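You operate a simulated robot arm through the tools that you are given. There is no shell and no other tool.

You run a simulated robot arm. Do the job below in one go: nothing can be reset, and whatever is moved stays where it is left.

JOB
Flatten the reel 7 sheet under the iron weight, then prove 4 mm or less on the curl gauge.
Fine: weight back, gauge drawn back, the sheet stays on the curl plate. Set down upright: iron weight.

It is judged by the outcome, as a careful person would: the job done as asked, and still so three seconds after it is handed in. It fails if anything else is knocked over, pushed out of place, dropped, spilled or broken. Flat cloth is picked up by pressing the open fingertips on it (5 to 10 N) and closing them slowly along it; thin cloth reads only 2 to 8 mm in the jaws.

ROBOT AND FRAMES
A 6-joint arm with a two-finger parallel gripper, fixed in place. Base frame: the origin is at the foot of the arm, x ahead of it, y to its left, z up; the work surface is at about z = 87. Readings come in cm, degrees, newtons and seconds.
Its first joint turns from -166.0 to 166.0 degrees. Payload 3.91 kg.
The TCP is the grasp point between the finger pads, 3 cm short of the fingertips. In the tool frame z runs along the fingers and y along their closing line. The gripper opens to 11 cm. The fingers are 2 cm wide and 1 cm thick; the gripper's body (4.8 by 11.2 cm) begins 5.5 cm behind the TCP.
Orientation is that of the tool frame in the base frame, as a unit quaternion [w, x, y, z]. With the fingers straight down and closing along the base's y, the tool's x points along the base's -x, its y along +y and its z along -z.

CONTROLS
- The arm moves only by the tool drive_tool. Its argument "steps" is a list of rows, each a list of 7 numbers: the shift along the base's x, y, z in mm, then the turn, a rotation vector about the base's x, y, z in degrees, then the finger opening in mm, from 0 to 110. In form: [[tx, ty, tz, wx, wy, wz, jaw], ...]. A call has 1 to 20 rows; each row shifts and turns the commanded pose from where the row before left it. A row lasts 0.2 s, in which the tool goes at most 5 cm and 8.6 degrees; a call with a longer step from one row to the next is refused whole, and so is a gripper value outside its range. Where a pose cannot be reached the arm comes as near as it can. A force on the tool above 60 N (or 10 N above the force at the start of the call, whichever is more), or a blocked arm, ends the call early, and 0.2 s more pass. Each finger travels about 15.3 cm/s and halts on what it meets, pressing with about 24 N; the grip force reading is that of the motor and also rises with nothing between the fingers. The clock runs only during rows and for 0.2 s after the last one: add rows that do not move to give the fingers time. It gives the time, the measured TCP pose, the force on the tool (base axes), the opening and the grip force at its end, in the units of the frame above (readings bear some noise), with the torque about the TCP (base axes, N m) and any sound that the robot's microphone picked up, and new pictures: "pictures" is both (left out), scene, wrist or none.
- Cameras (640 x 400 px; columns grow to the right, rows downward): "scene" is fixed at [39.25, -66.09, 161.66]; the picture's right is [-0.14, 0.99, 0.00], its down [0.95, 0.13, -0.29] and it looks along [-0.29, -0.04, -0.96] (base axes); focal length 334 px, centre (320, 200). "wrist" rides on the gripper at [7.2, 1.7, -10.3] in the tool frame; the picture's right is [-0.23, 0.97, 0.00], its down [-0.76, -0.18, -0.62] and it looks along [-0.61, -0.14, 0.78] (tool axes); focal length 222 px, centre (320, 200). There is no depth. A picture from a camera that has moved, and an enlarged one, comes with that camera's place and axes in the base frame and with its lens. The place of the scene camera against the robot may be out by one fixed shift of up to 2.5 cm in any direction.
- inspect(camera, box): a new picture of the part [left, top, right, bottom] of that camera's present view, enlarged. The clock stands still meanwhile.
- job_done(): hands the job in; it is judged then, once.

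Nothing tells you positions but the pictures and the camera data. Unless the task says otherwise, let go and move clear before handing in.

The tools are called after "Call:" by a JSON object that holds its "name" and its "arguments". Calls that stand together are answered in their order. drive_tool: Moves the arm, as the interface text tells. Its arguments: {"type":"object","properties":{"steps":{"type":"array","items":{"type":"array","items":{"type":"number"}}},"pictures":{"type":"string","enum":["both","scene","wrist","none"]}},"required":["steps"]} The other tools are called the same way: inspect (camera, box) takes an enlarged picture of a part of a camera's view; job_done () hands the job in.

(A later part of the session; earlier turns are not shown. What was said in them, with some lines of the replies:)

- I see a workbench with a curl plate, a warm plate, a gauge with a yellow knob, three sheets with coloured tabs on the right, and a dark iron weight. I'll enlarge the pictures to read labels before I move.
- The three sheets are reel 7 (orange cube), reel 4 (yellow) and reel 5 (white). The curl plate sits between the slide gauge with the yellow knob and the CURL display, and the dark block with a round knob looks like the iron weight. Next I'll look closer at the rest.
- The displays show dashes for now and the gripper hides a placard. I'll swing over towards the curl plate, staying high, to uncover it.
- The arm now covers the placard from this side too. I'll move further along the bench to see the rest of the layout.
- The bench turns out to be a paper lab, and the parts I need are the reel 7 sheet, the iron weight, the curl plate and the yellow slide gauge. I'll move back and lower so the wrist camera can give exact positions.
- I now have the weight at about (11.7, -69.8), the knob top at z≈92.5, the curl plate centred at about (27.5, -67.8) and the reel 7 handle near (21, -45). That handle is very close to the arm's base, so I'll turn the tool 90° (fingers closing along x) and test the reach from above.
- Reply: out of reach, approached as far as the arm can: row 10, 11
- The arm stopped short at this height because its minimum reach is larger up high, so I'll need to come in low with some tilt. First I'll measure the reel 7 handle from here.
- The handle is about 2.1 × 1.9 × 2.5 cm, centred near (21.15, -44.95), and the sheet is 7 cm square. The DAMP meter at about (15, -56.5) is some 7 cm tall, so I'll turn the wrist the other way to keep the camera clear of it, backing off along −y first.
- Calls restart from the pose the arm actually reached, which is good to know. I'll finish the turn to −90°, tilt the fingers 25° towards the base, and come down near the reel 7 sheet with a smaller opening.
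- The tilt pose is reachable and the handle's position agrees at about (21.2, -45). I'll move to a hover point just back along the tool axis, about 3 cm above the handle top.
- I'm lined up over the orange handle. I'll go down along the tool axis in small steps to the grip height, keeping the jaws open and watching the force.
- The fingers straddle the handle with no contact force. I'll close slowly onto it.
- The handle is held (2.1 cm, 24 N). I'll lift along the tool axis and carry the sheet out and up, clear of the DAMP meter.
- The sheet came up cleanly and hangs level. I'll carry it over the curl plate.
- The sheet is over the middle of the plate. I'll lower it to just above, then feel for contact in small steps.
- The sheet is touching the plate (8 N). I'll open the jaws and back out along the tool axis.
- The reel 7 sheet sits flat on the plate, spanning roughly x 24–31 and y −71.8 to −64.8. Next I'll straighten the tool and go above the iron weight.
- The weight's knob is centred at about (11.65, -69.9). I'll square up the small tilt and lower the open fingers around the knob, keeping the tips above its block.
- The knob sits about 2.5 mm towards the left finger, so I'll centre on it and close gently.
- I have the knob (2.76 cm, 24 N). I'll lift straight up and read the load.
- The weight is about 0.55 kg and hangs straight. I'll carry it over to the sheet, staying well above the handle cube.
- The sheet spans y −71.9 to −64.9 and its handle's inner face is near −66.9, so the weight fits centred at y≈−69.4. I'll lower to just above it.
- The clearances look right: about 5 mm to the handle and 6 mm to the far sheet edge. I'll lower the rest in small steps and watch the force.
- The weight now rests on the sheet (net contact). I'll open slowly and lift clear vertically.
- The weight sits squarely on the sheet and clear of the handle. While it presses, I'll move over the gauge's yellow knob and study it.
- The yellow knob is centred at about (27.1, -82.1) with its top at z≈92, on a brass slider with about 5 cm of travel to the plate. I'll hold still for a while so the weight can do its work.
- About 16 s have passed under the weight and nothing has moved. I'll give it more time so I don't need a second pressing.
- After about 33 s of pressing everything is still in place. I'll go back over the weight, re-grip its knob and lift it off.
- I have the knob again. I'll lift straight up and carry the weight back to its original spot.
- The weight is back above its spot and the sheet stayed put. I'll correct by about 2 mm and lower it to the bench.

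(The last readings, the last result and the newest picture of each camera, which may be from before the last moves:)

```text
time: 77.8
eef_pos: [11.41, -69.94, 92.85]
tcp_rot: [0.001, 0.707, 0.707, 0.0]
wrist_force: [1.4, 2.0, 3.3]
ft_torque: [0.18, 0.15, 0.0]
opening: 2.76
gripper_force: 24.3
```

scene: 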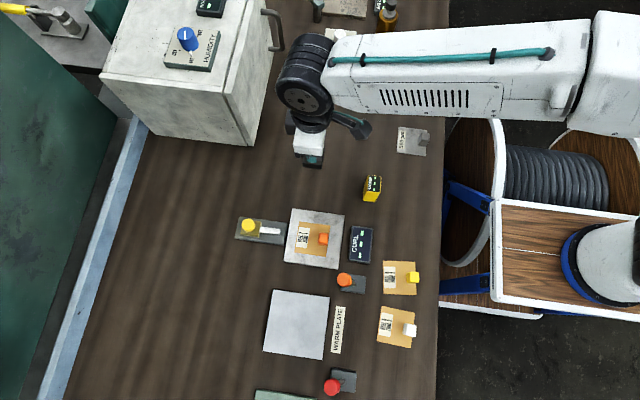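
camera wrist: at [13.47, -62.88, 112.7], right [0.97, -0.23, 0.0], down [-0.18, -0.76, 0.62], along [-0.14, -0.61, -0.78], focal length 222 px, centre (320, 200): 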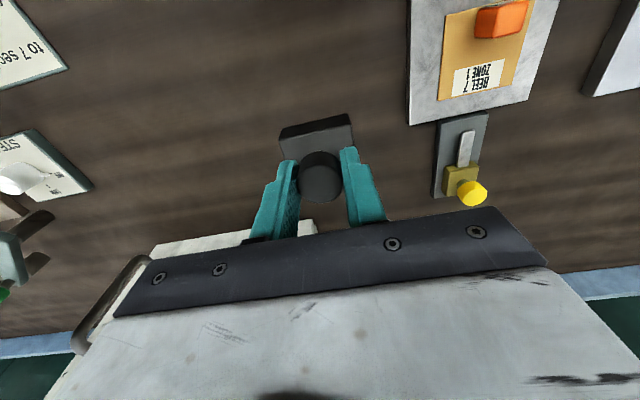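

The weight is down on the bench. I'll release and lift clear.

Call:
{"name": "drive_tool", "arguments": {"steps": [[0, 0, 0, 0, 0, 0, 20], [0, 0, 0, 0, 0, 0, 28], [0, 0, 0, 0, 0, 0, 35], [0, 0, 0, 0, 0, 0, 45], [0, 0, 0, 0, 0, 0, 50], [0, 0, 15, 0, 0, 0, 50], [0, 0, 35, 0, 0, 0, 50], [0, 0, 45, 0, 0, 0, 50], [0, 0, 0, 0, 0, 0, 50]], "pictures": "both"}}

Call:
{"name": "inspect", "arguments": {"camera": "wrist", "box": [220, 60, 420, 220]}}

```text
time: 79.8
eef_pos: [11.6, -69.93, 102.1]
tcp_rot: [0.001, 0.707, 0.707, 0.001]
wrist_force: [-0.1, -0.7, -0.6]
ft_torque: [0.02, 0.01, -0.03]
opening: 5.01
gripper_force: 0.0
camera wrist: at [13.43, -62.54, 112.58], right [0.97, -0.23, 0.0], down [-0.18, -0.76, 0.62], along [-0.14, -0.61, -0.78], focal length 222 px, centre (320, 200)
```

scene: 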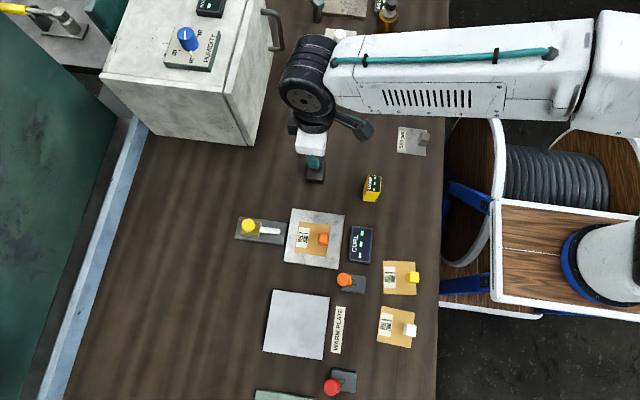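
wrist: 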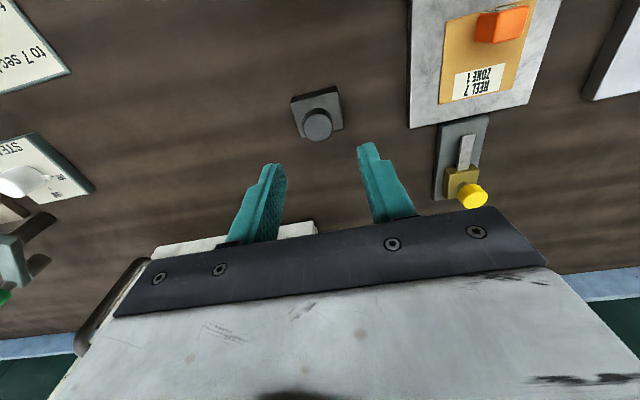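

```text
2.50 times, centred on (320, 140) of wrist
camera zoom: at [13.43, -62.54, 112.58], right [0.97, -0.23, 0.0], down [-0.18, -0.76, 0.62], along [-0.14, -0.61, -0.78], focal length 555 px, centre (320, 350)
```

zoom: 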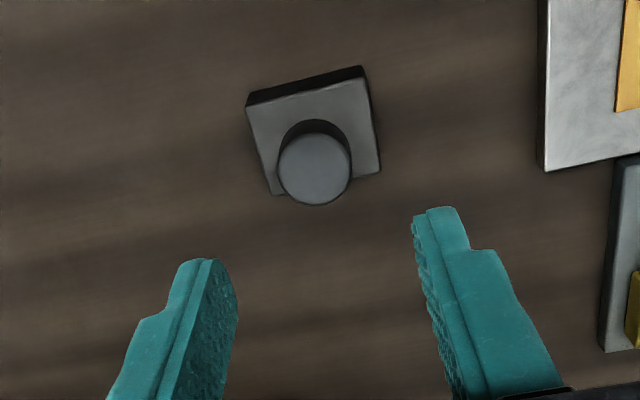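

The weight stands upright on its original spot. Next I'll move above the gauge's yellow knob.

Call:
{"name": "drive_tool", "arguments": {"steps": [[31, -24, 0, 0, 0, 0, 50], [31, -24, 0, 0, 0, 0, 50], [31, -24, 0, 0, 0, 0, 50], [31, -25, 0, 0, 0, 0, 50], [31, -25, 0, 0, 0, 0, 50], [0, 0, -30, 0, 0, 0, 50], [0, 0, 0, 0, 0, 0, 50]], "pictures": "both"}}

Call:
{"name": "inspect", "arguments": {"camera": "wrist", "box": [220, 60, 420, 220]}}

```text
time: 81.4
eef_pos: [26.89, -81.95, 99.37]
tcp_rot: [0.001, 0.707, 0.707, 0.002]
wrist_force: [-0.1, 0.6, 0.3]
ft_torque: [0.01, 0.0, 0.0]
opening: 5.0
gripper_force: 0.0
camera wrist: at [28.65, -74.59, 109.69], right [0.97, -0.23, 0.0], down [-0.18, -0.76, 0.62], along [-0.14, -0.61, -0.78], focal length 222 px, centre (320, 200)
```

scene: 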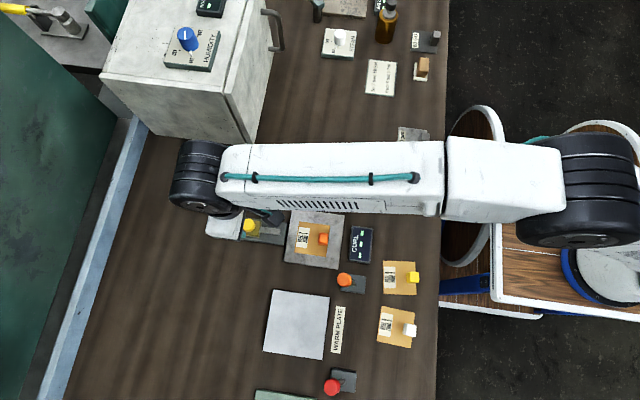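
wrist: 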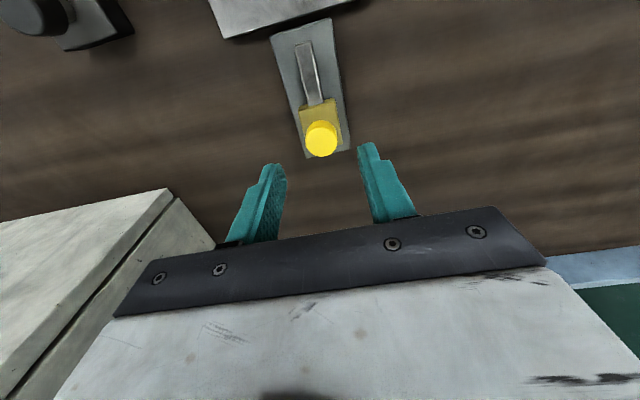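

```text
2.50 times, centred on (320, 140) of wrist
camera zoom: at [28.65, -74.59, 109.69], right [0.97, -0.23, 0.0], down [-0.18, -0.76, 0.62], along [-0.14, -0.61, -0.78], focal length 555 px, centre (320, 350)
```

zoom: 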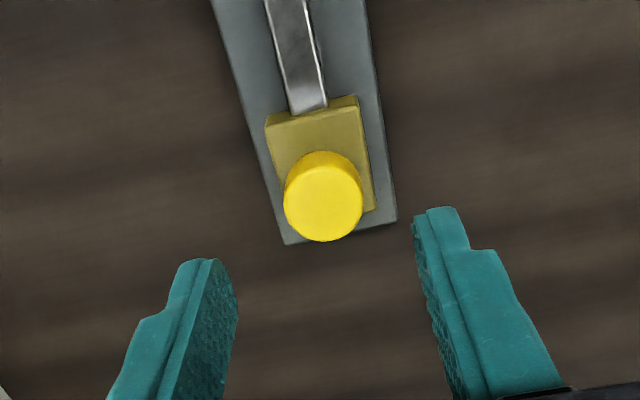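

The knob is at about (27.1, -82.15). I'll make a small shift and lower the open fingers around it.

Call:
{"name": "drive_tool", "arguments": {"steps": [[2, -2, -25, 0, 0, 0, 50], [0, 0, -20, 0, 0, 0, 50], [0, 0, -12, 0, 0, 0, 50], [0, 0, -6, 0, 0, 0, 50], [0, 0, 0, 0, 0, 0, 50]], "pictures": "wrist"}}

Call:
{"name": "inspect", "arguments": {"camera": "wrist", "box": [220, 60, 420, 220]}}

```text
time: 82.6
eef_pos: [27.17, -82.2, 93.18]
tcp_rot: [0.0, 0.708, 0.707, 0.0]
wrist_force: [-0.7, 0.2, 0.7]
ft_torque: [-0.01, -0.03, -0.02]
opening: 5.01
gripper_force: 0.0
camera wrist: at [28.99, -74.92, 103.45], right [0.97, -0.23, 0.0], down [-0.18, -0.76, 0.62], along [-0.14, -0.61, -0.78], focal length 222 px, centre (320, 200)
```

wrist: 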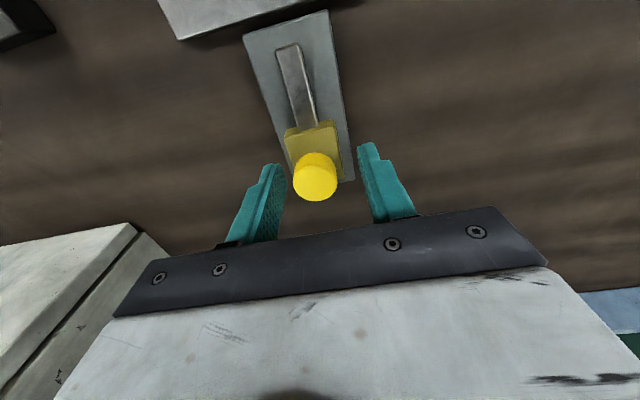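

```text
2.50 times, centred on (320, 140) of wrist
camera zoom: at [28.99, -74.92, 103.45], right [0.97, -0.23, 0.0], down [-0.18, -0.76, 0.62], along [-0.14, -0.61, -0.78], focal length 555 px, centre (320, 350)
```

zoom: 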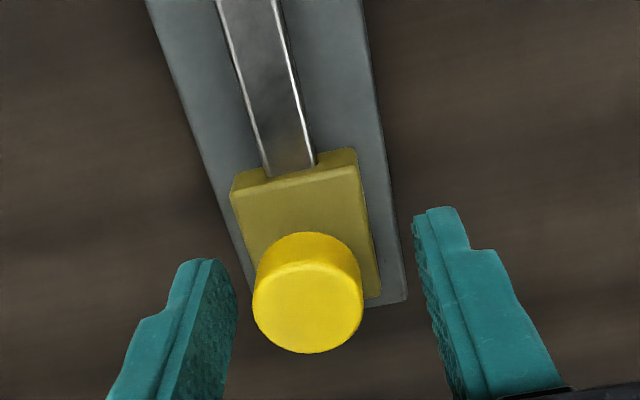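

The knob lies between the fingers, about 2 mm left of centre. I'll centre and close gently on it.

Call:
{"name": "drive_tool", "arguments": {"steps": [[-2, -1, -2, 0, 0, 0, 50], [0, 0, 0, 0, 0, 0, 40], [0, 0, 0, 0, 0, 0, 33], [0, 0, 0, 0, 0, 0, 28], [0, 0, 0, 0, 0, 0, 24], [0, 0, 0, 0, 0, 0, 20], [0, 0, 0, 0, 0, 0, 15], [0, 0, 0, 0, 0, 0, 15]], "pictures": "wrist"}}

Call:
{"name": "inspect", "arguments": {"camera": "wrist", "box": [220, 60, 420, 220]}}

```text
time: 84.4
eef_pos: [27.02, -82.39, 92.88]
tcp_rot: [0.002, 0.707, 0.707, 0.001]
wrist_force: [0.0, -0.1, 3.4]
ft_torque: [-0.05, 0.01, -0.03]
opening: 3.34
gripper_force: 44.8
camera wrist: at [28.76, -75.08, 103.25], right [0.97, -0.23, 0.0], down [-0.18, -0.76, 0.62], along [-0.14, -0.61, -0.78], focal length 222 px, centre (320, 200)
```

wrist: 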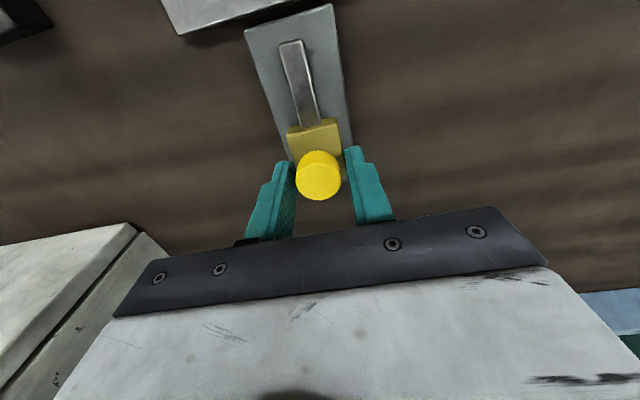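

```text
2.50 times, centred on (320, 140) of wrist
camera zoom: at [28.76, -75.08, 103.25], right [0.97, -0.23, 0.0], down [-0.18, -0.76, 0.62], along [-0.14, -0.61, -0.78], focal length 555 px, centre (320, 350)
```

zoom: 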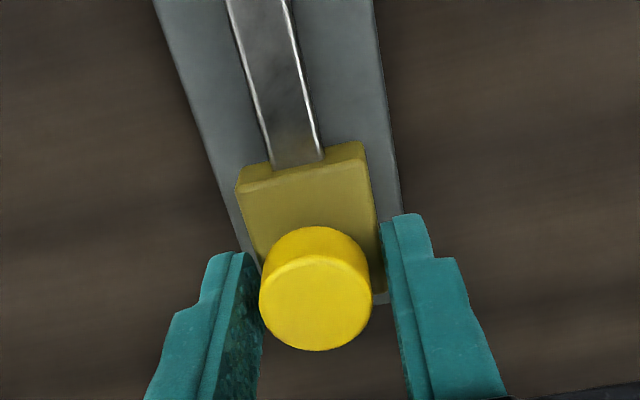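

The jaws stopped at 3.34 cm, which is wider than the 2.65 cm knob, so they're pinching the brass slider instead. I'll open, rise 6 mm and grip the knob itself.

Call:
{"name": "drive_tool", "arguments": {"steps": [[0, 0, 0, 0, 0, 0, 35], [0, 0, 0, 0, 0, 0, 45], [0, 0, 3, 0, 0, 0, 45], [0, 0, 4, 0, 0, 0, 45], [0, 0, 0, 0, 0, 0, 36], [0, 0, 0, 0, 0, 0, 30], [0, 0, 0, 0, 0, 0, 26], [0, 0, 0, 0, 0, 0, 22], [0, 0, 0, 0, 0, 0, 18], [0, 0, 0, 0, 0, 0, 15], [0, 0, 0, 0, 0, 0, 15]], "pictures": "wrist"}}

Call:
{"name": "inspect", "arguments": {"camera": "wrist", "box": [220, 60, 420, 220]}}

Call:
{"name": "inspect", "arguments": {"camera": "scene", "box": [230, 190, 390, 290]}}

```text
time: 86.8
eef_pos: [26.87, -82.35, 93.56]
tcp_rot: [0.0, 0.707, 0.707, 0.0]
wrist_force: [-1.6, -0.4, -1.1]
ft_torque: [0.02, 0.11, 0.0]
opening: 2.51
gripper_force: 44.2
camera wrist: at [28.76, -75.1, 103.95], right [0.97, -0.23, 0.0], down [-0.18, -0.76, 0.62], along [-0.14, -0.61, -0.78], focal length 222 px, centre (320, 200)
```

wrist: 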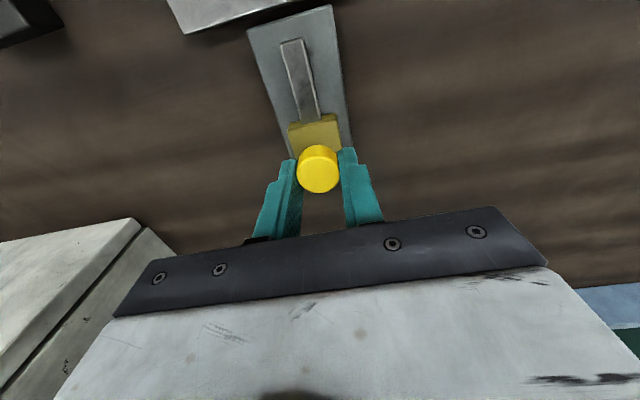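

```text
2.50 times, centred on (320, 140) of wrist
camera zoom: at [28.76, -75.1, 103.95], right [0.97, -0.23, 0.0], down [-0.18, -0.76, 0.62], along [-0.14, -0.61, -0.78], focal length 555 px, centre (320, 350)
```

zoom: 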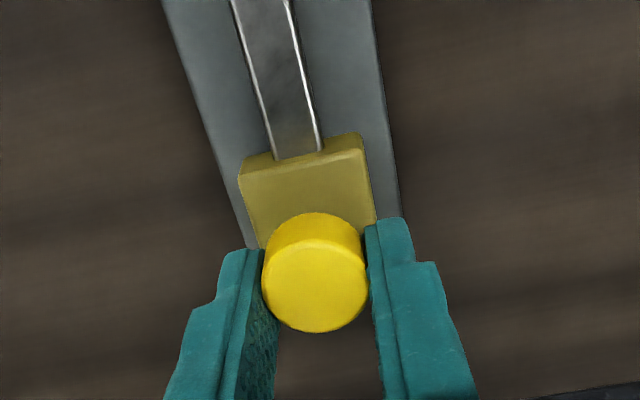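

```text
4.00 times, centred on (310, 240) of scene
camera zoom: at [39.25, -66.09, 161.66], right [-0.14, 0.99, 0.0], down [0.95, 0.13, -0.29], along [-0.29, -0.04, -0.96], focal length 1337 px, centre (360, 40)
```

zoom: 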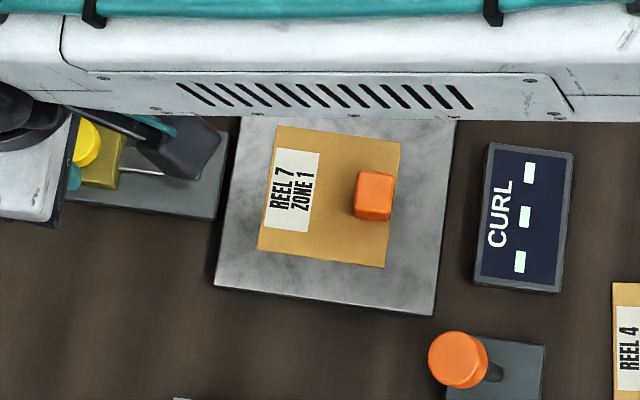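

I have the yellow knob now (2.5 cm). I'll slide it gently towards the plate and watch the force and the CURL display.

Call:
{"name": "drive_tool", "arguments": {"steps": [[0, 3, 0, 0, 0, 0, 15], [0, 4, 0, 0, 0, 0, 15], [0, 4, 0, 0, 0, 0, 15], [0, 4, 0, 0, 0, 0, 15], [0, 0, 0, 0, 0, 0, 15]], "pictures": "none"}}

Call:
{"name": "inspect", "arguments": {"camera": "scene", "box": [230, 190, 390, 290]}}

Call:
{"name": "inspect", "arguments": {"camera": "wrist", "box": [220, 0, 420, 220]}}

```text
time: 88.0
eef_pos: [27.02, -80.84, 93.56]
tcp_rot: [0.002, 0.707, 0.707, 0.0]
wrist_force: [1.6, 0.4, 4.2]
ft_torque: [0.01, 0.03, -0.03]
opening: 2.49
gripper_force: 45.0
```

```text
4.00 times, centred on (310, 240) of scene
camera zoom: at [39.25, -66.09, 161.66], right [-0.14, 0.99, 0.0], down [0.95, 0.13, -0.29], along [-0.29, -0.04, -0.96], focal length 1337 px, centre (360, 40)
```

zoom: 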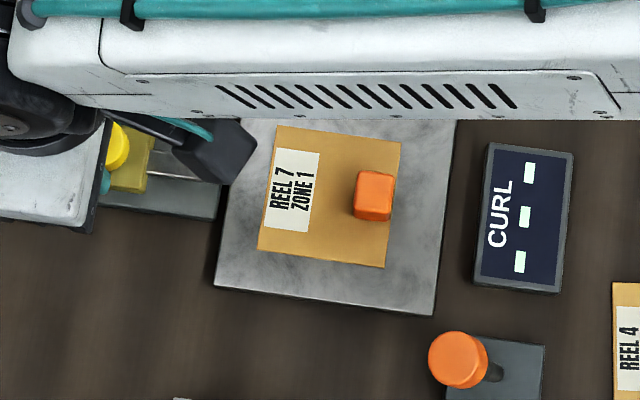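

```text
1.82 times, centred on (320, 110) of wrist
camera zoom: at [28.76, -73.55, 103.94], right [0.97, -0.23, 0.0], down [-0.18, -0.76, 0.62], along [-0.14, -0.61, -0.78], focal length 404 px, centre (320, 364)
```

zoom: 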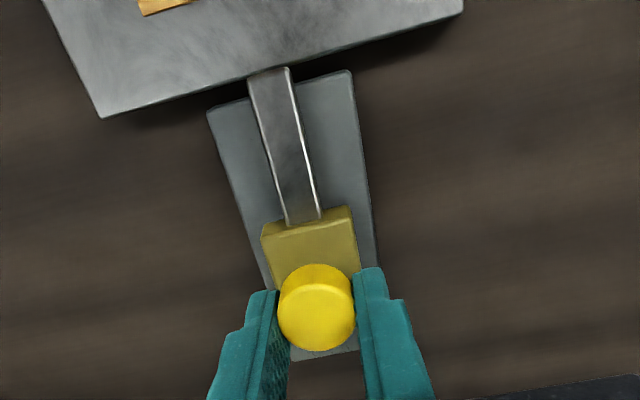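

The slider moves freely with the bar heading out over the plate. I'll keep pushing in small steps.

Call:
{"name": "drive_tool", "arguments": {"steps": [[0, 4, 0, 0, 0, 0, 15], [0, 4, 0, 0, 0, 0, 15], [0, 4, 0, 0, 0, 0, 15], [0, 0, 0, 0, 0, 0, 15]], "pictures": "none"}}

Call:
{"name": "inspect", "arguments": {"camera": "scene", "box": [230, 190, 390, 290]}}

Call:
{"name": "inspect", "arguments": {"camera": "wrist", "box": [220, 0, 420, 220]}}

```text
time: 89.0
eef_pos: [26.99, -79.68, 93.46]
tcp_rot: [0.002, 0.707, 0.707, 0.0]
wrist_force: [4.9, 0.1, 5.1]
ft_torque: [-0.21, -0.04, -0.04]
opening: 2.51
gripper_force: 45.0
```

```text
4.00 times, centred on (310, 240) of scene
camera zoom: at [39.25, -66.09, 161.66], right [-0.14, 0.99, 0.0], down [0.95, 0.13, -0.29], along [-0.29, -0.04, -0.96], focal length 1337 px, centre (360, 40)
```

zoom: 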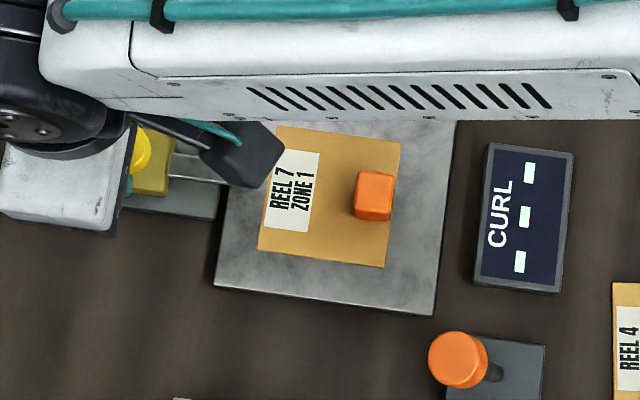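

```text
1.82 times, centred on (320, 110) of wrist
camera zoom: at [28.76, -72.36, 103.94], right [0.97, -0.23, 0.0], down [-0.18, -0.76, 0.62], along [-0.14, -0.61, -0.78], focal length 404 px, centre (320, 364)
```

zoom: 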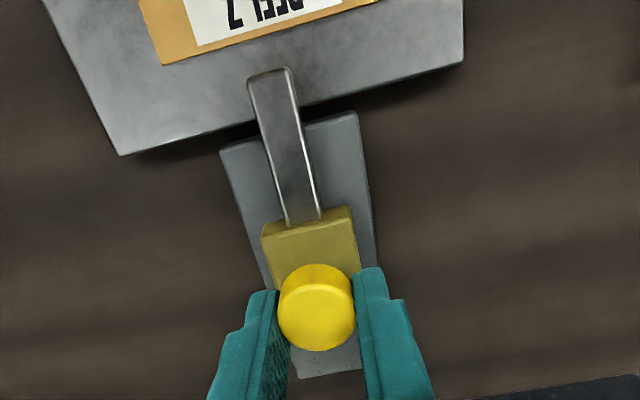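

Call:
{"name": "drive_tool", "arguments": {"steps": [[0, 4, 0, 0, 0, 0, 15], [0, 4, 0, 0, 0, 0, 15], [0, 0, 0, 0, 0, 0, 15]], "pictures": "none"}}

Call:
{"name": "inspect", "arguments": {"camera": "scene", "box": [230, 190, 390, 290]}}

Call:
{"name": "inspect", "arguments": {"camera": "wrist", "box": [220, 0, 420, 220]}}

```text
time: 89.8
eef_pos: [26.93, -78.94, 93.62]
tcp_rot: [0.001, 0.707, 0.707, 0.0]
wrist_force: [5.4, 0.5, 9.4]
ft_torque: [0.06, -0.02, -0.04]
opening: 2.5
gripper_force: 44.7
```

```text
4.00 times, centred on (310, 240) of scene
camera zoom: at [39.25, -66.09, 161.66], right [-0.14, 0.99, 0.0], down [0.95, 0.13, -0.29], along [-0.29, -0.04, -0.96], focal length 1337 px, centre (360, 40)
```

zoom: 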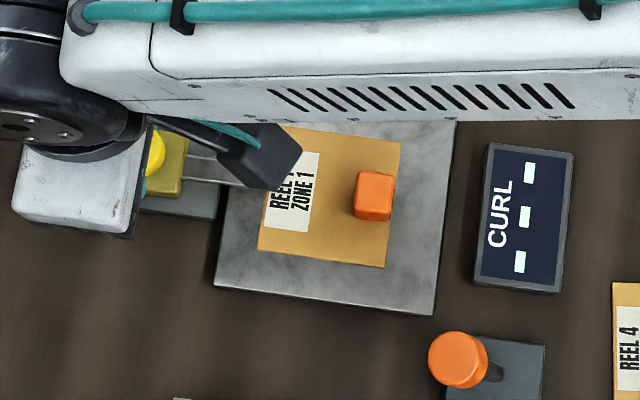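

```text
1.82 times, centred on (320, 110) of wrist
camera zoom: at [28.76, -71.59, 103.93], right [0.97, -0.23, 0.0], down [-0.18, -0.76, 0.62], along [-0.14, -0.61, -0.78], focal length 404 px, centre (320, 364)
```

zoom: 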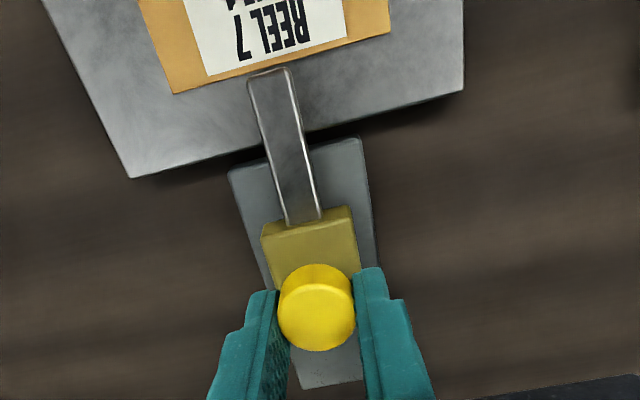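

The bar tip is about to reach the sheet edge. I'll carry on in 2 mm steps and ease the slight downward load.

Call:
{"name": "drive_tool", "arguments": {"steps": [[0, 2, 0.3, 0, 0, 0, 15], [0, 2, 0, 0, 0, 0, 15], [0, 0, 0, 0, 0, 0, 15]], "pictures": "none"}}

Call:
{"name": "inspect", "arguments": {"camera": "scene", "box": [230, 190, 390, 290]}}

Call:
{"name": "inspect", "arguments": {"camera": "wrist", "box": [220, 0, 420, 220]}}

```text
time: 90.6
eef_pos: [27.03, -78.64, 93.55]
tcp_rot: [0.001, 0.707, 0.707, -0.001]
wrist_force: [3.2, -0.3, 4.0]
ft_torque: [-0.53, -0.06, -0.02]
opening: 2.52
gripper_force: 45.1
```

```text
4.00 times, centred on (310, 240) of scene
camera zoom: at [39.25, -66.09, 161.66], right [-0.14, 0.99, 0.0], down [0.95, 0.13, -0.29], along [-0.29, -0.04, -0.96], focal length 1337 px, centre (360, 40)
```

zoom: 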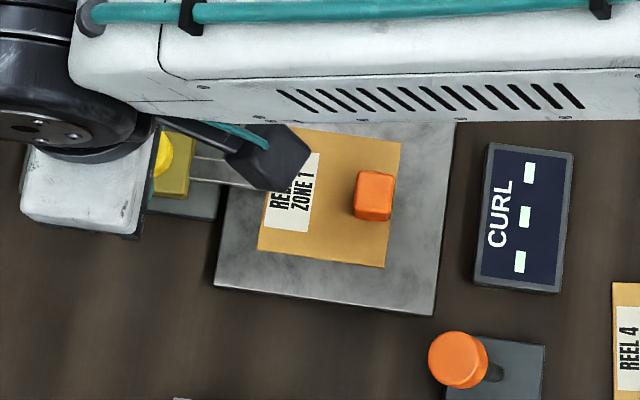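

```text
1.82 times, centred on (320, 110) of wrist
camera zoom: at [28.76, -71.23, 103.95], right [0.97, -0.23, 0.0], down [-0.18, -0.76, 0.62], along [-0.14, -0.61, -0.78], focal length 404 px, centre (320, 364)
```

zoom: 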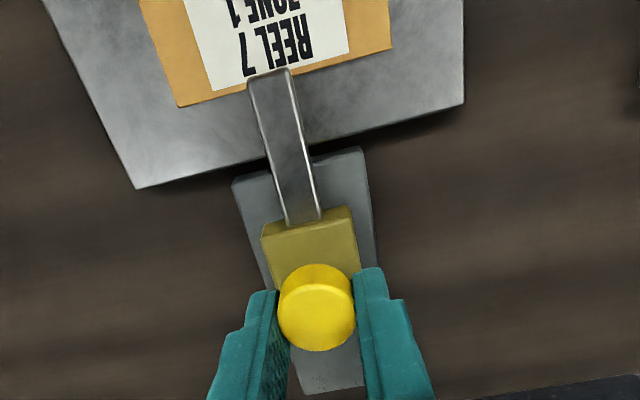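

The bar passes over the sheet without disturbing it. I'll push further and watch for a reading or the end stop.

Call:
{"name": "drive_tool", "arguments": {"steps": [[0, 3, 0, 0, 0, 0, 15], [0, 3, 0, 0, 0, 0, 15], [0, 0, 0, 0, 0, 0, 15]], "pictures": "none"}}

Call:
{"name": "inspect", "arguments": {"camera": "scene", "box": [230, 190, 390, 290]}}

Call:
{"name": "inspect", "arguments": {"camera": "wrist", "box": [220, 0, 420, 220]}}

```text
time: 91.4
eef_pos: [27.05, -78.06, 93.54]
tcp_rot: [0.001, 0.706, 0.708, 0.001]
wrist_force: [4.8, 0.1, 0.0]
ft_torque: [0.06, -0.04, -0.02]
opening: 2.5
gripper_force: 45.3
```

```text
4.00 times, centred on (310, 240) of scene
camera zoom: at [39.25, -66.09, 161.66], right [-0.14, 0.99, 0.0], down [0.95, 0.13, -0.29], along [-0.29, -0.04, -0.96], focal length 1337 px, centre (360, 40)
```

zoom: 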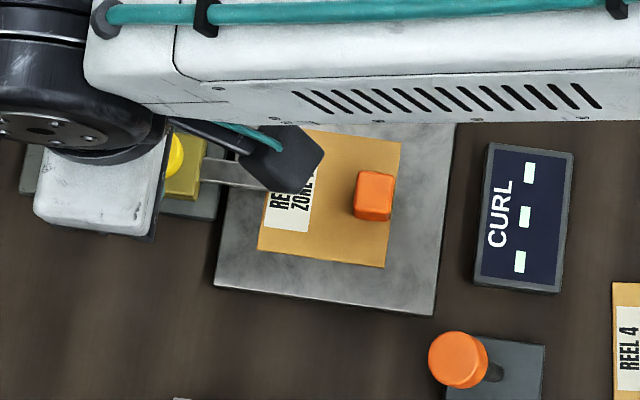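

```text
1.82 times, centred on (320, 110) of wrist
camera zoom: at [28.76, -70.65, 103.95], right [0.97, -0.23, 0.0], down [-0.18, -0.76, 0.62], along [-0.14, -0.61, -0.78], focal length 404 px, centre (320, 364)
```

zoom: 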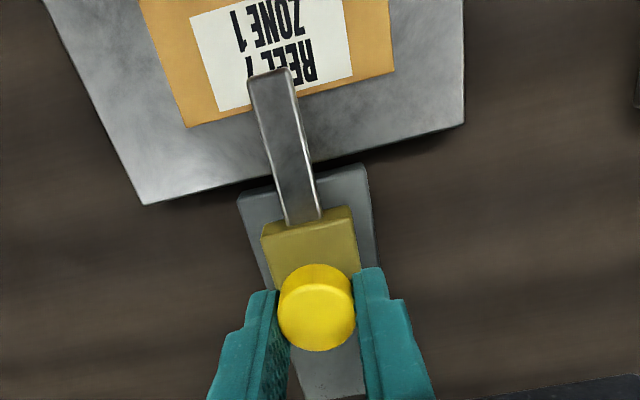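

Call:
{"name": "drive_tool", "arguments": {"steps": [[0, 3, 0, 0, 0, 0, 15], [0, 2, 0, 0, 0, 0, 15], [0, 0, 0, 0, 0, 0, 15]], "pictures": "none"}}

Call:
{"name": "inspect", "arguments": {"camera": "scene", "box": [230, 190, 390, 290]}}

Call:
{"name": "inspect", "arguments": {"camera": "wrist", "box": [220, 0, 420, 220]}}

```text
time: 92.2
eef_pos: [26.92, -77.5, 93.56]
tcp_rot: [0.001, 0.707, 0.707, 0.001]
wrist_force: [2.0, 0.8, -2.5]
ft_torque: [0.02, 0.05, 0.0]
opening: 2.52
gripper_force: 44.7
```

```text
4.00 times, centred on (310, 240) of scene
camera zoom: at [39.25, -66.09, 161.66], right [-0.14, 0.99, 0.0], down [0.95, 0.13, -0.29], along [-0.29, -0.04, -0.96], focal length 1337 px, centre (360, 40)
```

zoom: 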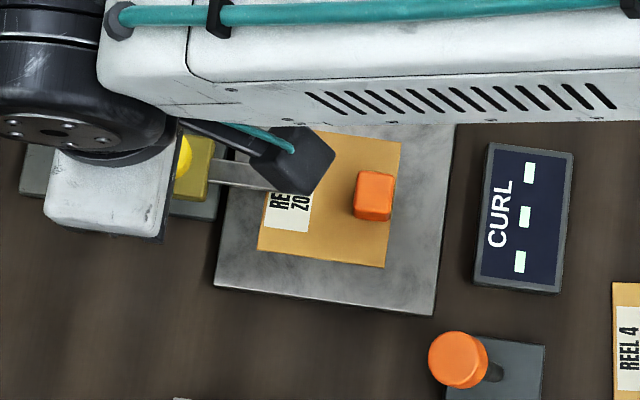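

```text
1.82 times, centred on (320, 110) of wrist
camera zoom: at [28.77, -70.18, 103.94], right [0.97, -0.23, 0.0], down [-0.18, -0.76, 0.62], along [-0.14, -0.61, -0.78], focal length 404 px, centre (320, 364)
```

zoom: 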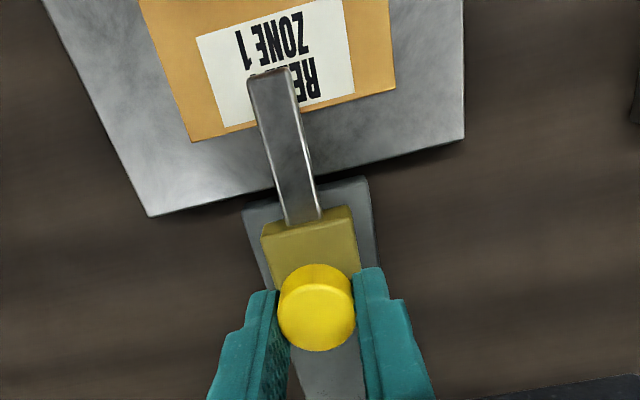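

Call:
{"name": "drive_tool", "arguments": {"steps": [[0, 2, 0, 0, 0, 0, 15], [0, 2, 0, 0, 0, 0, 15], [0, 0, 0, 0, 0, 0, 15]], "pictures": "none"}}

Call:
{"name": "inspect", "arguments": {"camera": "scene", "box": [230, 190, 390, 290]}}

```text
time: 93.0
eef_pos: [26.94, -76.94, 93.53]
tcp_rot: [0.0, 0.707, 0.707, 0.001]
wrist_force: [0.9, 0.4, -4.2]
ft_torque: [-0.3, -0.01, -0.01]
opening: 2.52
gripper_force: 45.1
```

```text
4.00 times, centred on (310, 240) of scene
camera zoom: at [39.25, -66.09, 161.66], right [-0.14, 0.99, 0.0], down [0.95, 0.13, -0.29], along [-0.29, -0.04, -0.96], focal length 1337 px, centre (360, 40)
```

zoom: 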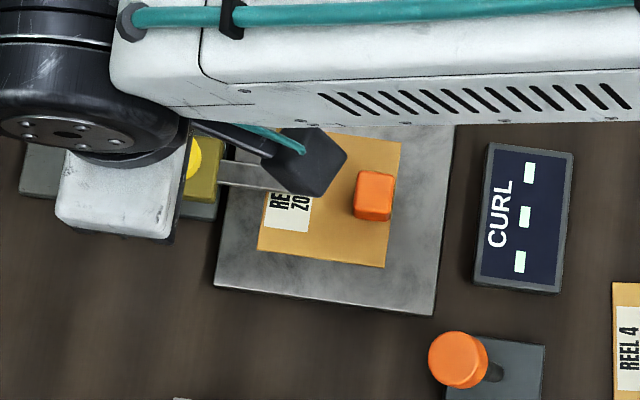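

Call:
{"name": "drive_tool", "arguments": {"steps": [[0, 2, -0.2, 0, 0, 0, 15], [0, 2, 0, 0, 0, 0, 15], [0, 0, 0, 0, 0, 0, 15]], "pictures": "none"}}

Call:
{"name": "inspect", "arguments": {"camera": "scene", "box": [230, 190, 390, 290]}}

Call:
{"name": "inspect", "arguments": {"camera": "wrist", "box": [220, 0, 420, 220]}}

```text
time: 93.8
eef_pos: [27.0, -76.64, 93.57]
tcp_rot: [0.0, 0.707, 0.707, 0.001]
wrist_force: [-0.5, 0.3, -1.1]
ft_torque: [0.32, 0.04, 0.0]
opening: 2.51
gripper_force: 45.2
```

```text
4.00 times, centred on (310, 240) of scene
camera zoom: at [39.25, -66.09, 161.66], right [-0.14, 0.99, 0.0], down [0.95, 0.13, -0.29], along [-0.29, -0.04, -0.96], focal length 1337 px, centre (360, 40)
```

zoom: 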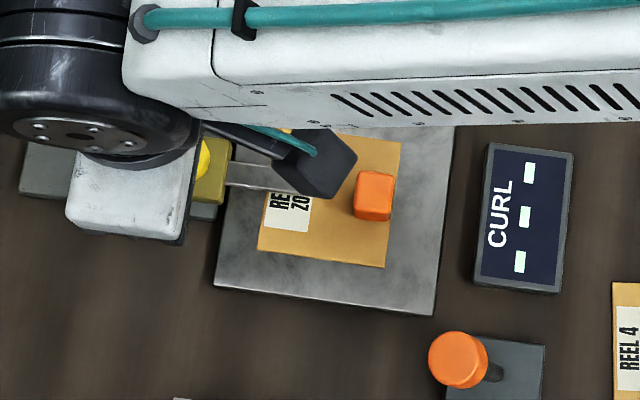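

```text
1.82 times, centred on (320, 110) of wrist
camera zoom: at [28.77, -69.23, 103.94], right [0.97, -0.23, 0.0], down [-0.18, -0.76, 0.62], along [-0.14, -0.61, -0.78], focal length 404 px, centre (320, 364)
```

zoom: 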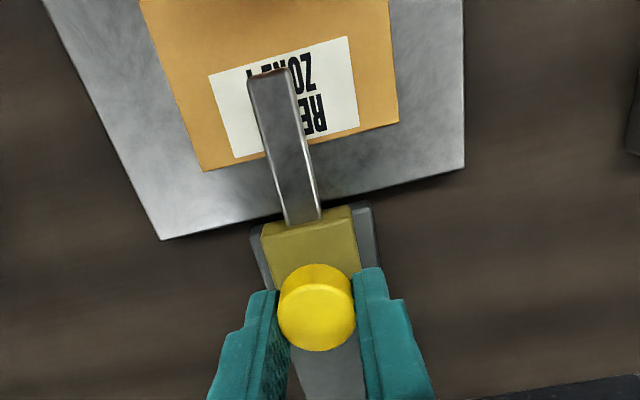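

Call:
{"name": "drive_tool", "arguments": {"steps": [[0, 2, 0, 0, 0, 0, 15], [0, 2, 0, 0, 0, 0, 15], [0, 0, 0, 0, 0, 0, 15]], "pictures": "none"}}

Call:
{"name": "inspect", "arguments": {"camera": "scene", "box": [230, 190, 390, 290]}}

Call:
{"name": "inspect", "arguments": {"camera": "wrist", "box": [220, 0, 420, 220]}}

```text
time: 94.6
eef_pos: [27.13, -76.38, 93.56]
tcp_rot: [0.002, 0.707, 0.707, -0.001]
wrist_force: [0.3, -15.0, -5.5]
ft_torque: [-0.88, 0.0, -0.04]
opening: 2.51
gripper_force: 44.9
```

```text
4.00 times, centred on (310, 240) of scene
camera zoom: at [39.25, -66.09, 161.66], right [-0.14, 0.99, 0.0], down [0.95, 0.13, -0.29], along [-0.29, -0.04, -0.96], focal length 1337 px, centre (360, 40)
```

zoom: 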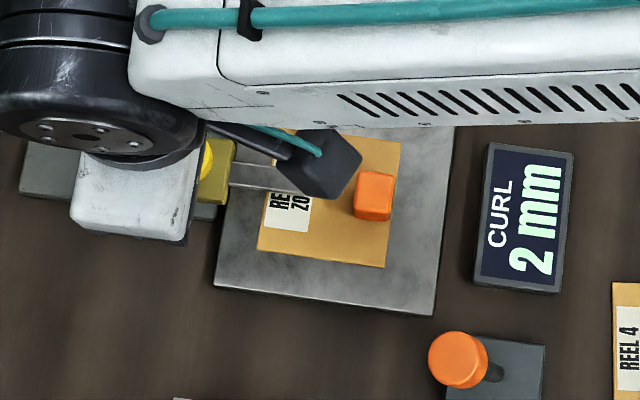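

```text
1.82 times, centred on (320, 110) of wrist
camera zoom: at [28.76, -69.03, 103.93], right [0.97, -0.23, 0.0], down [-0.18, -0.76, 0.63], along [-0.14, -0.61, -0.78], focal length 404 px, centre (320, 364)
```

zoom: 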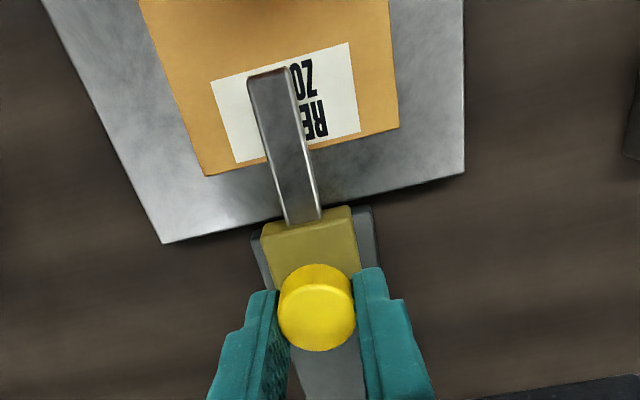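

The gauge has reached its stop and CURL reads 2 mm, within the 4 mm limit. I'll hold it for a second to confirm the reading is steady.

Call:
{"name": "drive_tool", "arguments": {"steps": [[0, 0, 0, 0, 0, 0, 15], [0, 0, 0, 0, 0, 0, 15], [0, 0, 0, 0, 0, 0, 15], [0, 0, 0, 0, 0, 0, 15], [0, 0, 0, 0, 0, 0, 15], [0, 0, 0, 0, 0, 0, 15]], "pictures": "scene"}}

Call:
{"name": "inspect", "arguments": {"camera": "scene", "box": [330, 210, 400, 275]}}

```text
time: 96.0
eef_pos: [26.98, -76.38, 93.47]
tcp_rot: [0.001, 0.707, 0.707, 0.001]
wrist_force: [-0.1, -21.8, -1.5]
ft_torque: [-0.4, 0.04, -0.03]
opening: 2.51
gripper_force: 45.1
```

scene: 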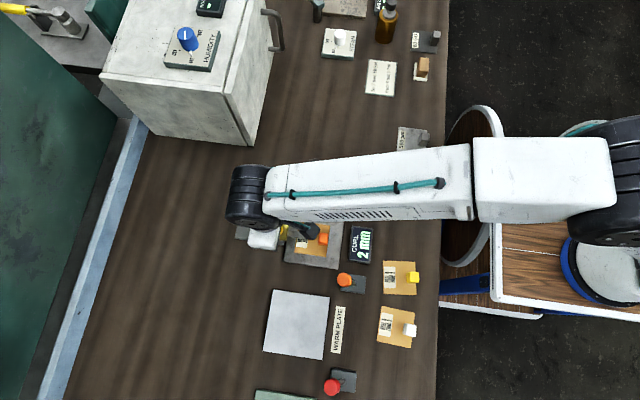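

```text
6.15 times, centred on (365, 242) of scene
camera zoom: at [39.25, -66.09, 161.66], right [-0.14, 0.99, 0.0], down [0.95, 0.13, -0.29], along [-0.29, -0.04, -0.96], focal length 2057 px, centre (43, -62)
```

zoom: 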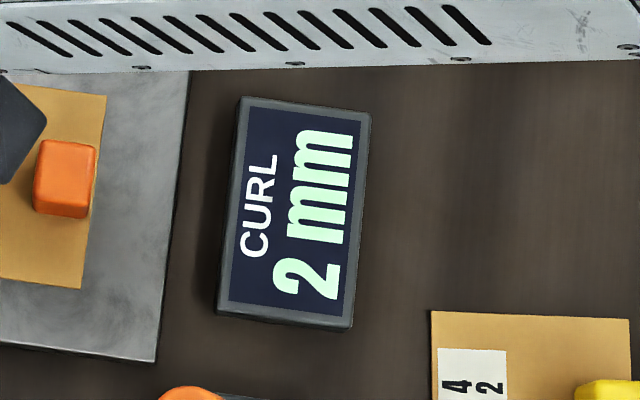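

The reading is a steady 2 mm. I'll draw the gauge back along its track the same distance.

Call:
{"name": "drive_tool", "arguments": {"steps": [[0, -3, 0, 0, 0, 0, 15], [0, -5, 0, 0, 0, 0, 15], [0, -5, 0, 0, 0, 0, 15], [0, -5, 0, 0, 0, 0, 15], [0, -5, 0, 0, 0, 0, 15], [0, -5, 0, 0, 0, 0, 15], [0, -5, 0, 0, 0, 0, 15], [0, -5, 0, 0, 0, 0, 15], [0, -5, 0, 0, 0, 0, 15], [0, -5, 0, 0, 0, 0, 15], [0, -5, 0, 0, 0, 0, 15], [0, -4, 0, 0, 0, 0, 15], [0, 0, 0, 0, 0, 0, 15]], "pictures": "both"}}

Call:
{"name": "inspect", "arguments": {"camera": "scene", "box": [230, 190, 390, 290]}}

Call:
{"name": "inspect", "arguments": {"camera": "wrist", "box": [220, 0, 420, 220]}}

```text
time: 98.8
eef_pos: [27.04, -81.85, 93.49]
tcp_rot: [0.001, 0.707, 0.707, 0.0]
wrist_force: [-3.8, -0.5, -1.2]
ft_torque: [0.38, 0.07, 0.0]
opening: 2.5
gripper_force: 45.2
camera wrist: at [28.76, -74.57, 103.94], right [0.97, -0.23, 0.0], down [-0.18, -0.76, 0.62], along [-0.14, -0.61, -0.78], focal length 222 px, centre (320, 200)
```

scene: 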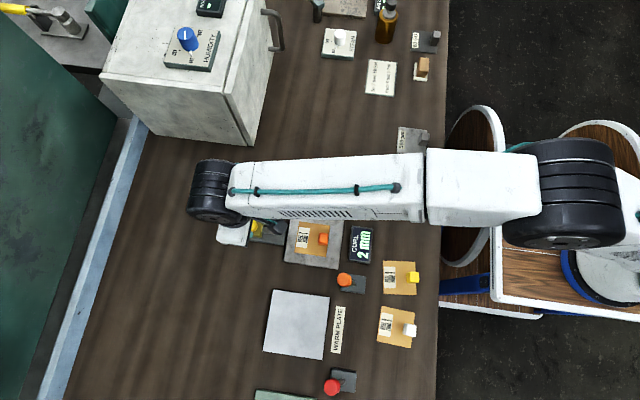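
wrist: 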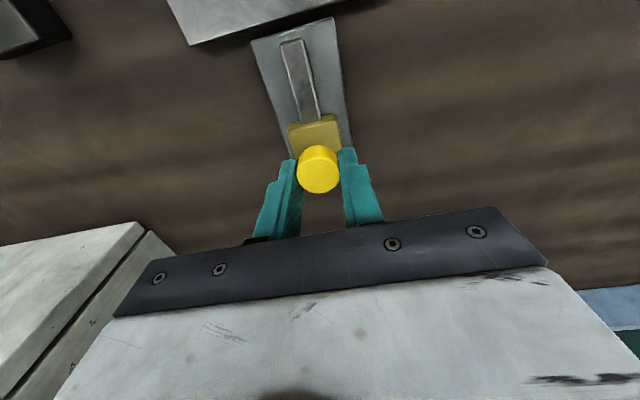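

```text
4.00 times, centred on (310, 240) of scene
camera zoom: at [39.25, -66.09, 161.66], right [-0.14, 0.99, 0.0], down [0.95, 0.13, -0.29], along [-0.29, -0.04, -0.96], focal length 1337 px, centre (360, 40)
```

zoom: 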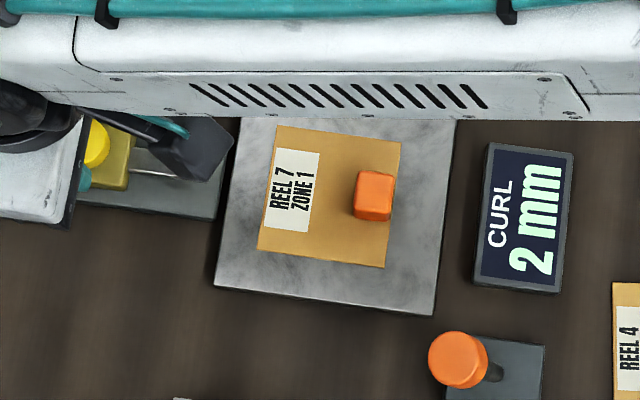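

```text
1.82 times, centred on (320, 110) of wrist
camera zoom: at [28.76, -74.57, 103.94], right [0.97, -0.23, 0.0], down [-0.18, -0.76, 0.62], along [-0.14, -0.61, -0.78], focal length 404 px, centre (320, 364)
```

zoom: 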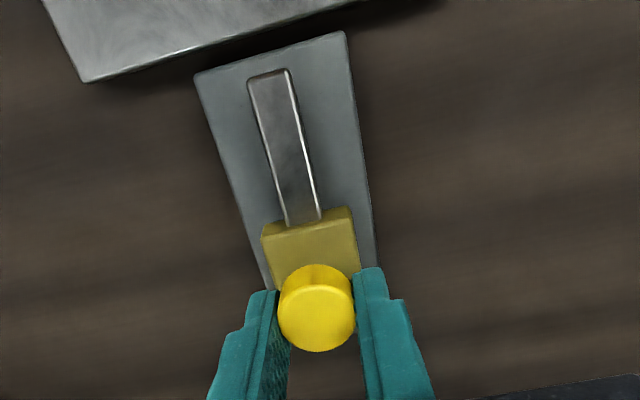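

The reading stays latched at 2 mm. I need about 5 mm more to bring the gauge fully back, and I'll go gently in case there's a stop.

Call:
{"name": "drive_tool", "arguments": {"steps": [[0, -2, 0, 0, 0, 0, 15], [0, -2, 0, 0, 0, 0, 15], [0, -1.5, 0, 0, 0, 0, 15], [0, 0, 0, 0, 0, 0, 15]], "pictures": "none"}}

Call:
{"name": "inspect", "arguments": {"camera": "wrist", "box": [220, 0, 420, 220]}}

```text
time: 99.8
eef_pos: [26.96, -82.45, 93.56]
tcp_rot: [0.001, 0.708, 0.707, 0.0]
wrist_force: [-5.4, 4.4, 3.6]
ft_torque: [0.02, 0.13, 0.02]
opening: 2.52
gripper_force: 45.4
```

```text
1.82 times, centred on (320, 110) of wrist
camera zoom: at [28.76, -75.11, 103.93], right [0.97, -0.23, 0.0], down [-0.18, -0.76, 0.62], along [-0.14, -0.61, -0.78], focal length 404 px, centre (320, 364)
```

zoom: 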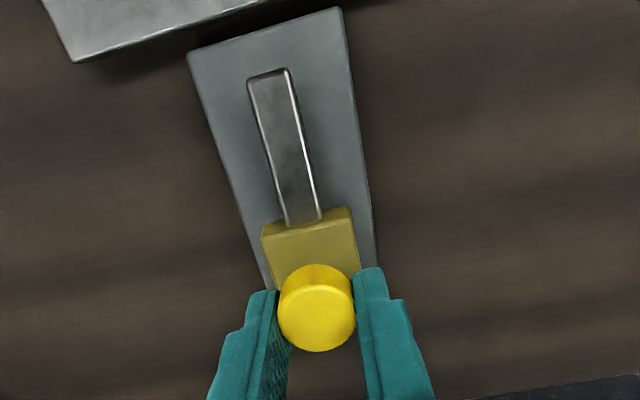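

The gauge is back at its starting point against the stop. I'll release the knob and lift clear.

Call:
{"name": "drive_tool", "arguments": {"steps": [[0, 0, 0, 0, 0, 0, 22], [0, 0, 0, 0, 0, 0, 30], [0, 0, 0, 0, 0, 0, 40], [0, 0, 0, 0, 0, 0, 50], [0, 0, 0, 0, 0, 0, 50], [0, 0, 15, 0, 0, 0, 50], [0, 0, 35, 0, 0, 0, 50], [0, 0, 45, 0, 0, 0, 50], [0, 0, 45, 0, 0, 0, 50], [0, 0, 0, 0, 0, 0, 50]], "pictures": "both"}}

Call:
{"name": "inspect", "arguments": {"camera": "scene", "box": [230, 190, 390, 290]}}

Call:
{"name": "inspect", "arguments": {"camera": "wrist", "box": [220, 0, 420, 220]}}

```text
time: 102.0
eef_pos: [26.76, -82.58, 107.65]
tcp_rot: [0.001, 0.707, 0.707, 0.001]
wrist_force: [-0.2, -0.8, 0.3]
ft_torque: [0.02, 0.01, 0.03]
opening: 5.02
gripper_force: 0.0
camera wrist: at [28.61, -75.33, 118.0], right [0.97, -0.23, 0.0], down [-0.18, -0.76, 0.62], along [-0.14, -0.61, -0.78], focal length 222 px, centre (320, 200)
```

scene: 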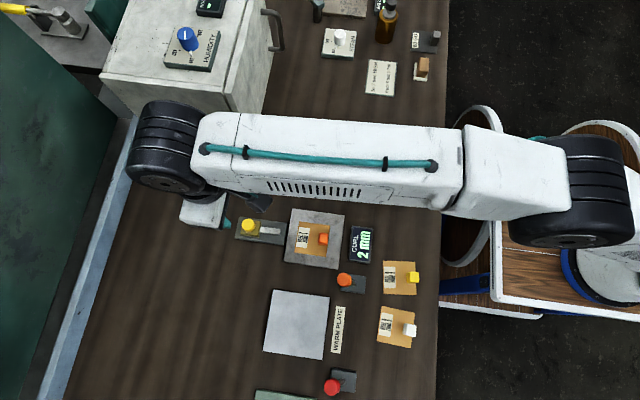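
wrist: 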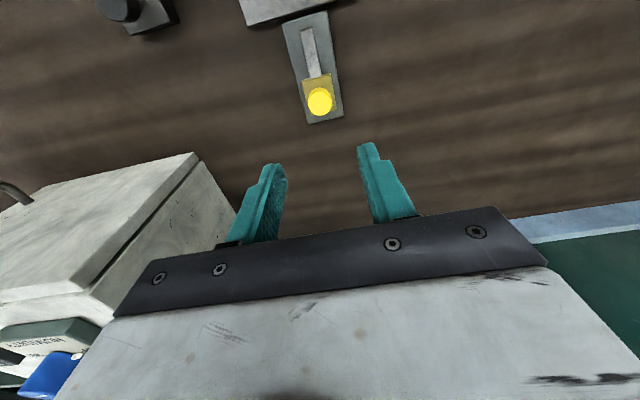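

```text
4.00 times, centred on (310, 240) of scene
camera zoom: at [39.25, -66.09, 161.66], right [-0.14, 0.99, 0.0], down [0.95, 0.13, -0.29], along [-0.29, -0.04, -0.96], focal length 1337 px, centre (360, 40)
```

zoom: 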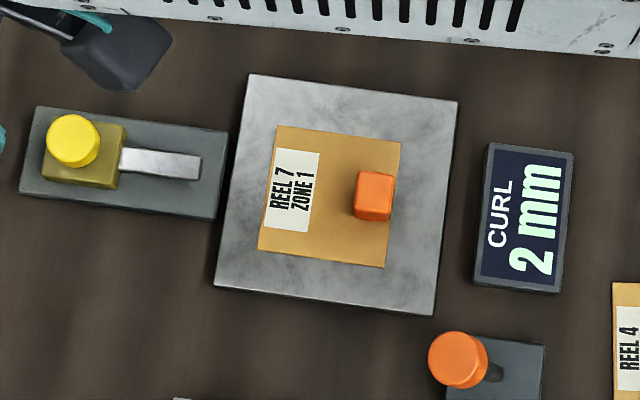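

```text
1.82 times, centred on (320, 110) of wrist
camera zoom: at [28.61, -75.33, 118.0], right [0.97, -0.23, 0.0], down [-0.18, -0.76, 0.62], along [-0.14, -0.61, -0.78], focal length 404 px, centre (320, 364)
```

zoom: 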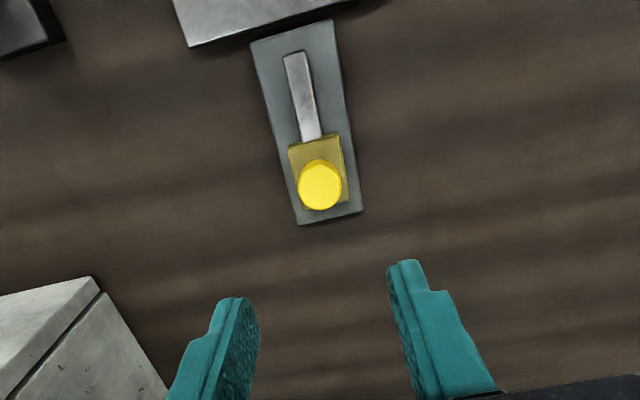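

The gauge is fully back, the sheet sits on the plate and CURL still shows 2 mm. I'll move the arm aside for one last look at the whole bench, including the weight.

Call:
{"name": "drive_tool", "arguments": {"steps": [[40, 10, 20, 0, 0, 0, 50], [45, 10, 10, 0, 0, 0, 50], [45, 10, 0, 0, 0, 0, 50], [45, 10, 0, 0, 0, 0, 50], [45, 10, 0, 0, 0, 0, 50], [0, 0, 0, 0, 0, 0, 50], [0, 0, 0, 0, 0, 0, 50]], "pictures": "scene"}}

Call:
{"name": "inspect", "arguments": {"camera": "scene", "box": [220, 140, 440, 280]}}

Call:
{"name": "inspect", "arguments": {"camera": "scene", "box": [295, 150, 340, 190]}}

```text
time: 103.6
eef_pos: [49.08, -77.77, 110.45]
tcp_rot: [0.001, 0.707, 0.707, 0.001]
wrist_force: [-0.2, 0.1, 0.3]
ft_torque: [0.02, 0.0, 0.0]
opening: 5.03
gripper_force: 0.1
```

scene: 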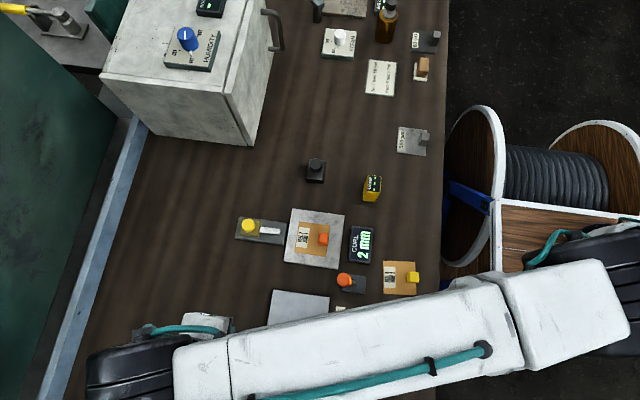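

```text
2.86 times, centred on (330, 210) of scene
camera zoom: at [39.25, -66.09, 161.66], right [-0.14, 0.99, 0.0], down [0.95, 0.13, -0.29], along [-0.29, -0.04, -0.96], focal length 955 px, centre (291, 171)
```

zoom: 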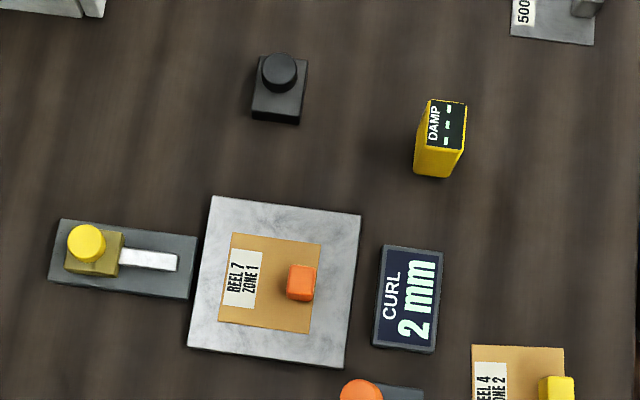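

```text
10.00 times, centred on (318, 170) of scene
camera zoom: at [39.25, -66.09, 161.66], right [-0.14, 0.99, 0.0], down [0.95, 0.13, -0.29], along [-0.29, -0.04, -0.96], focal length 3342 px, centre (345, 500)
```

zoom: 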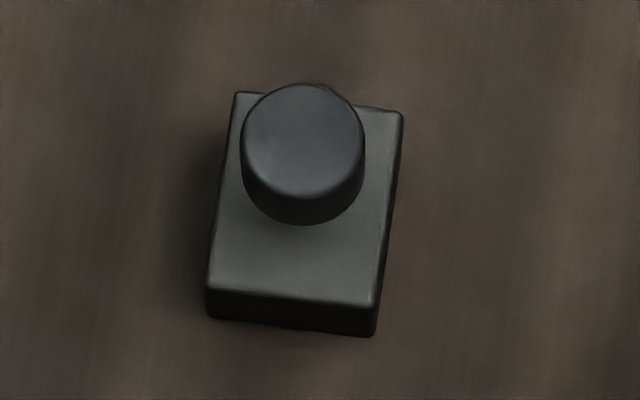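

Everything is as asked, so I'm handing in. The iron weight stands upright within about a millimetre of its original spot, the gauge is drawn back, and the reel 7 sheet is on the curl plate. CURL shows 2 mm, and the arm is clear.

Call:
{"name": "job_done", "arguments": {}}

```text
The job is handed in.
```

The job is finished and handed in. After about 33 seconds under the iron weight, the reel 7 sheet read 2 mm on the curl gauge, within the 4 mm limit. I haven't had a verdict back.

- **Sheet:** it is still on the curl plate and was not disturbed by the gauge bar.
- **Iron weight:** it stands upright, within about a millimetre of where it started.
- **Gauge:** it is drawn back to its starting position, and the display still shows 2 mm.
- **Everything else:** I saw nothing knocked or moved in the last picture. The arm hid the reel 5 sheet and the far end of the bench in that picture. Both looked untouched earlier, and the arm only passed high above them.
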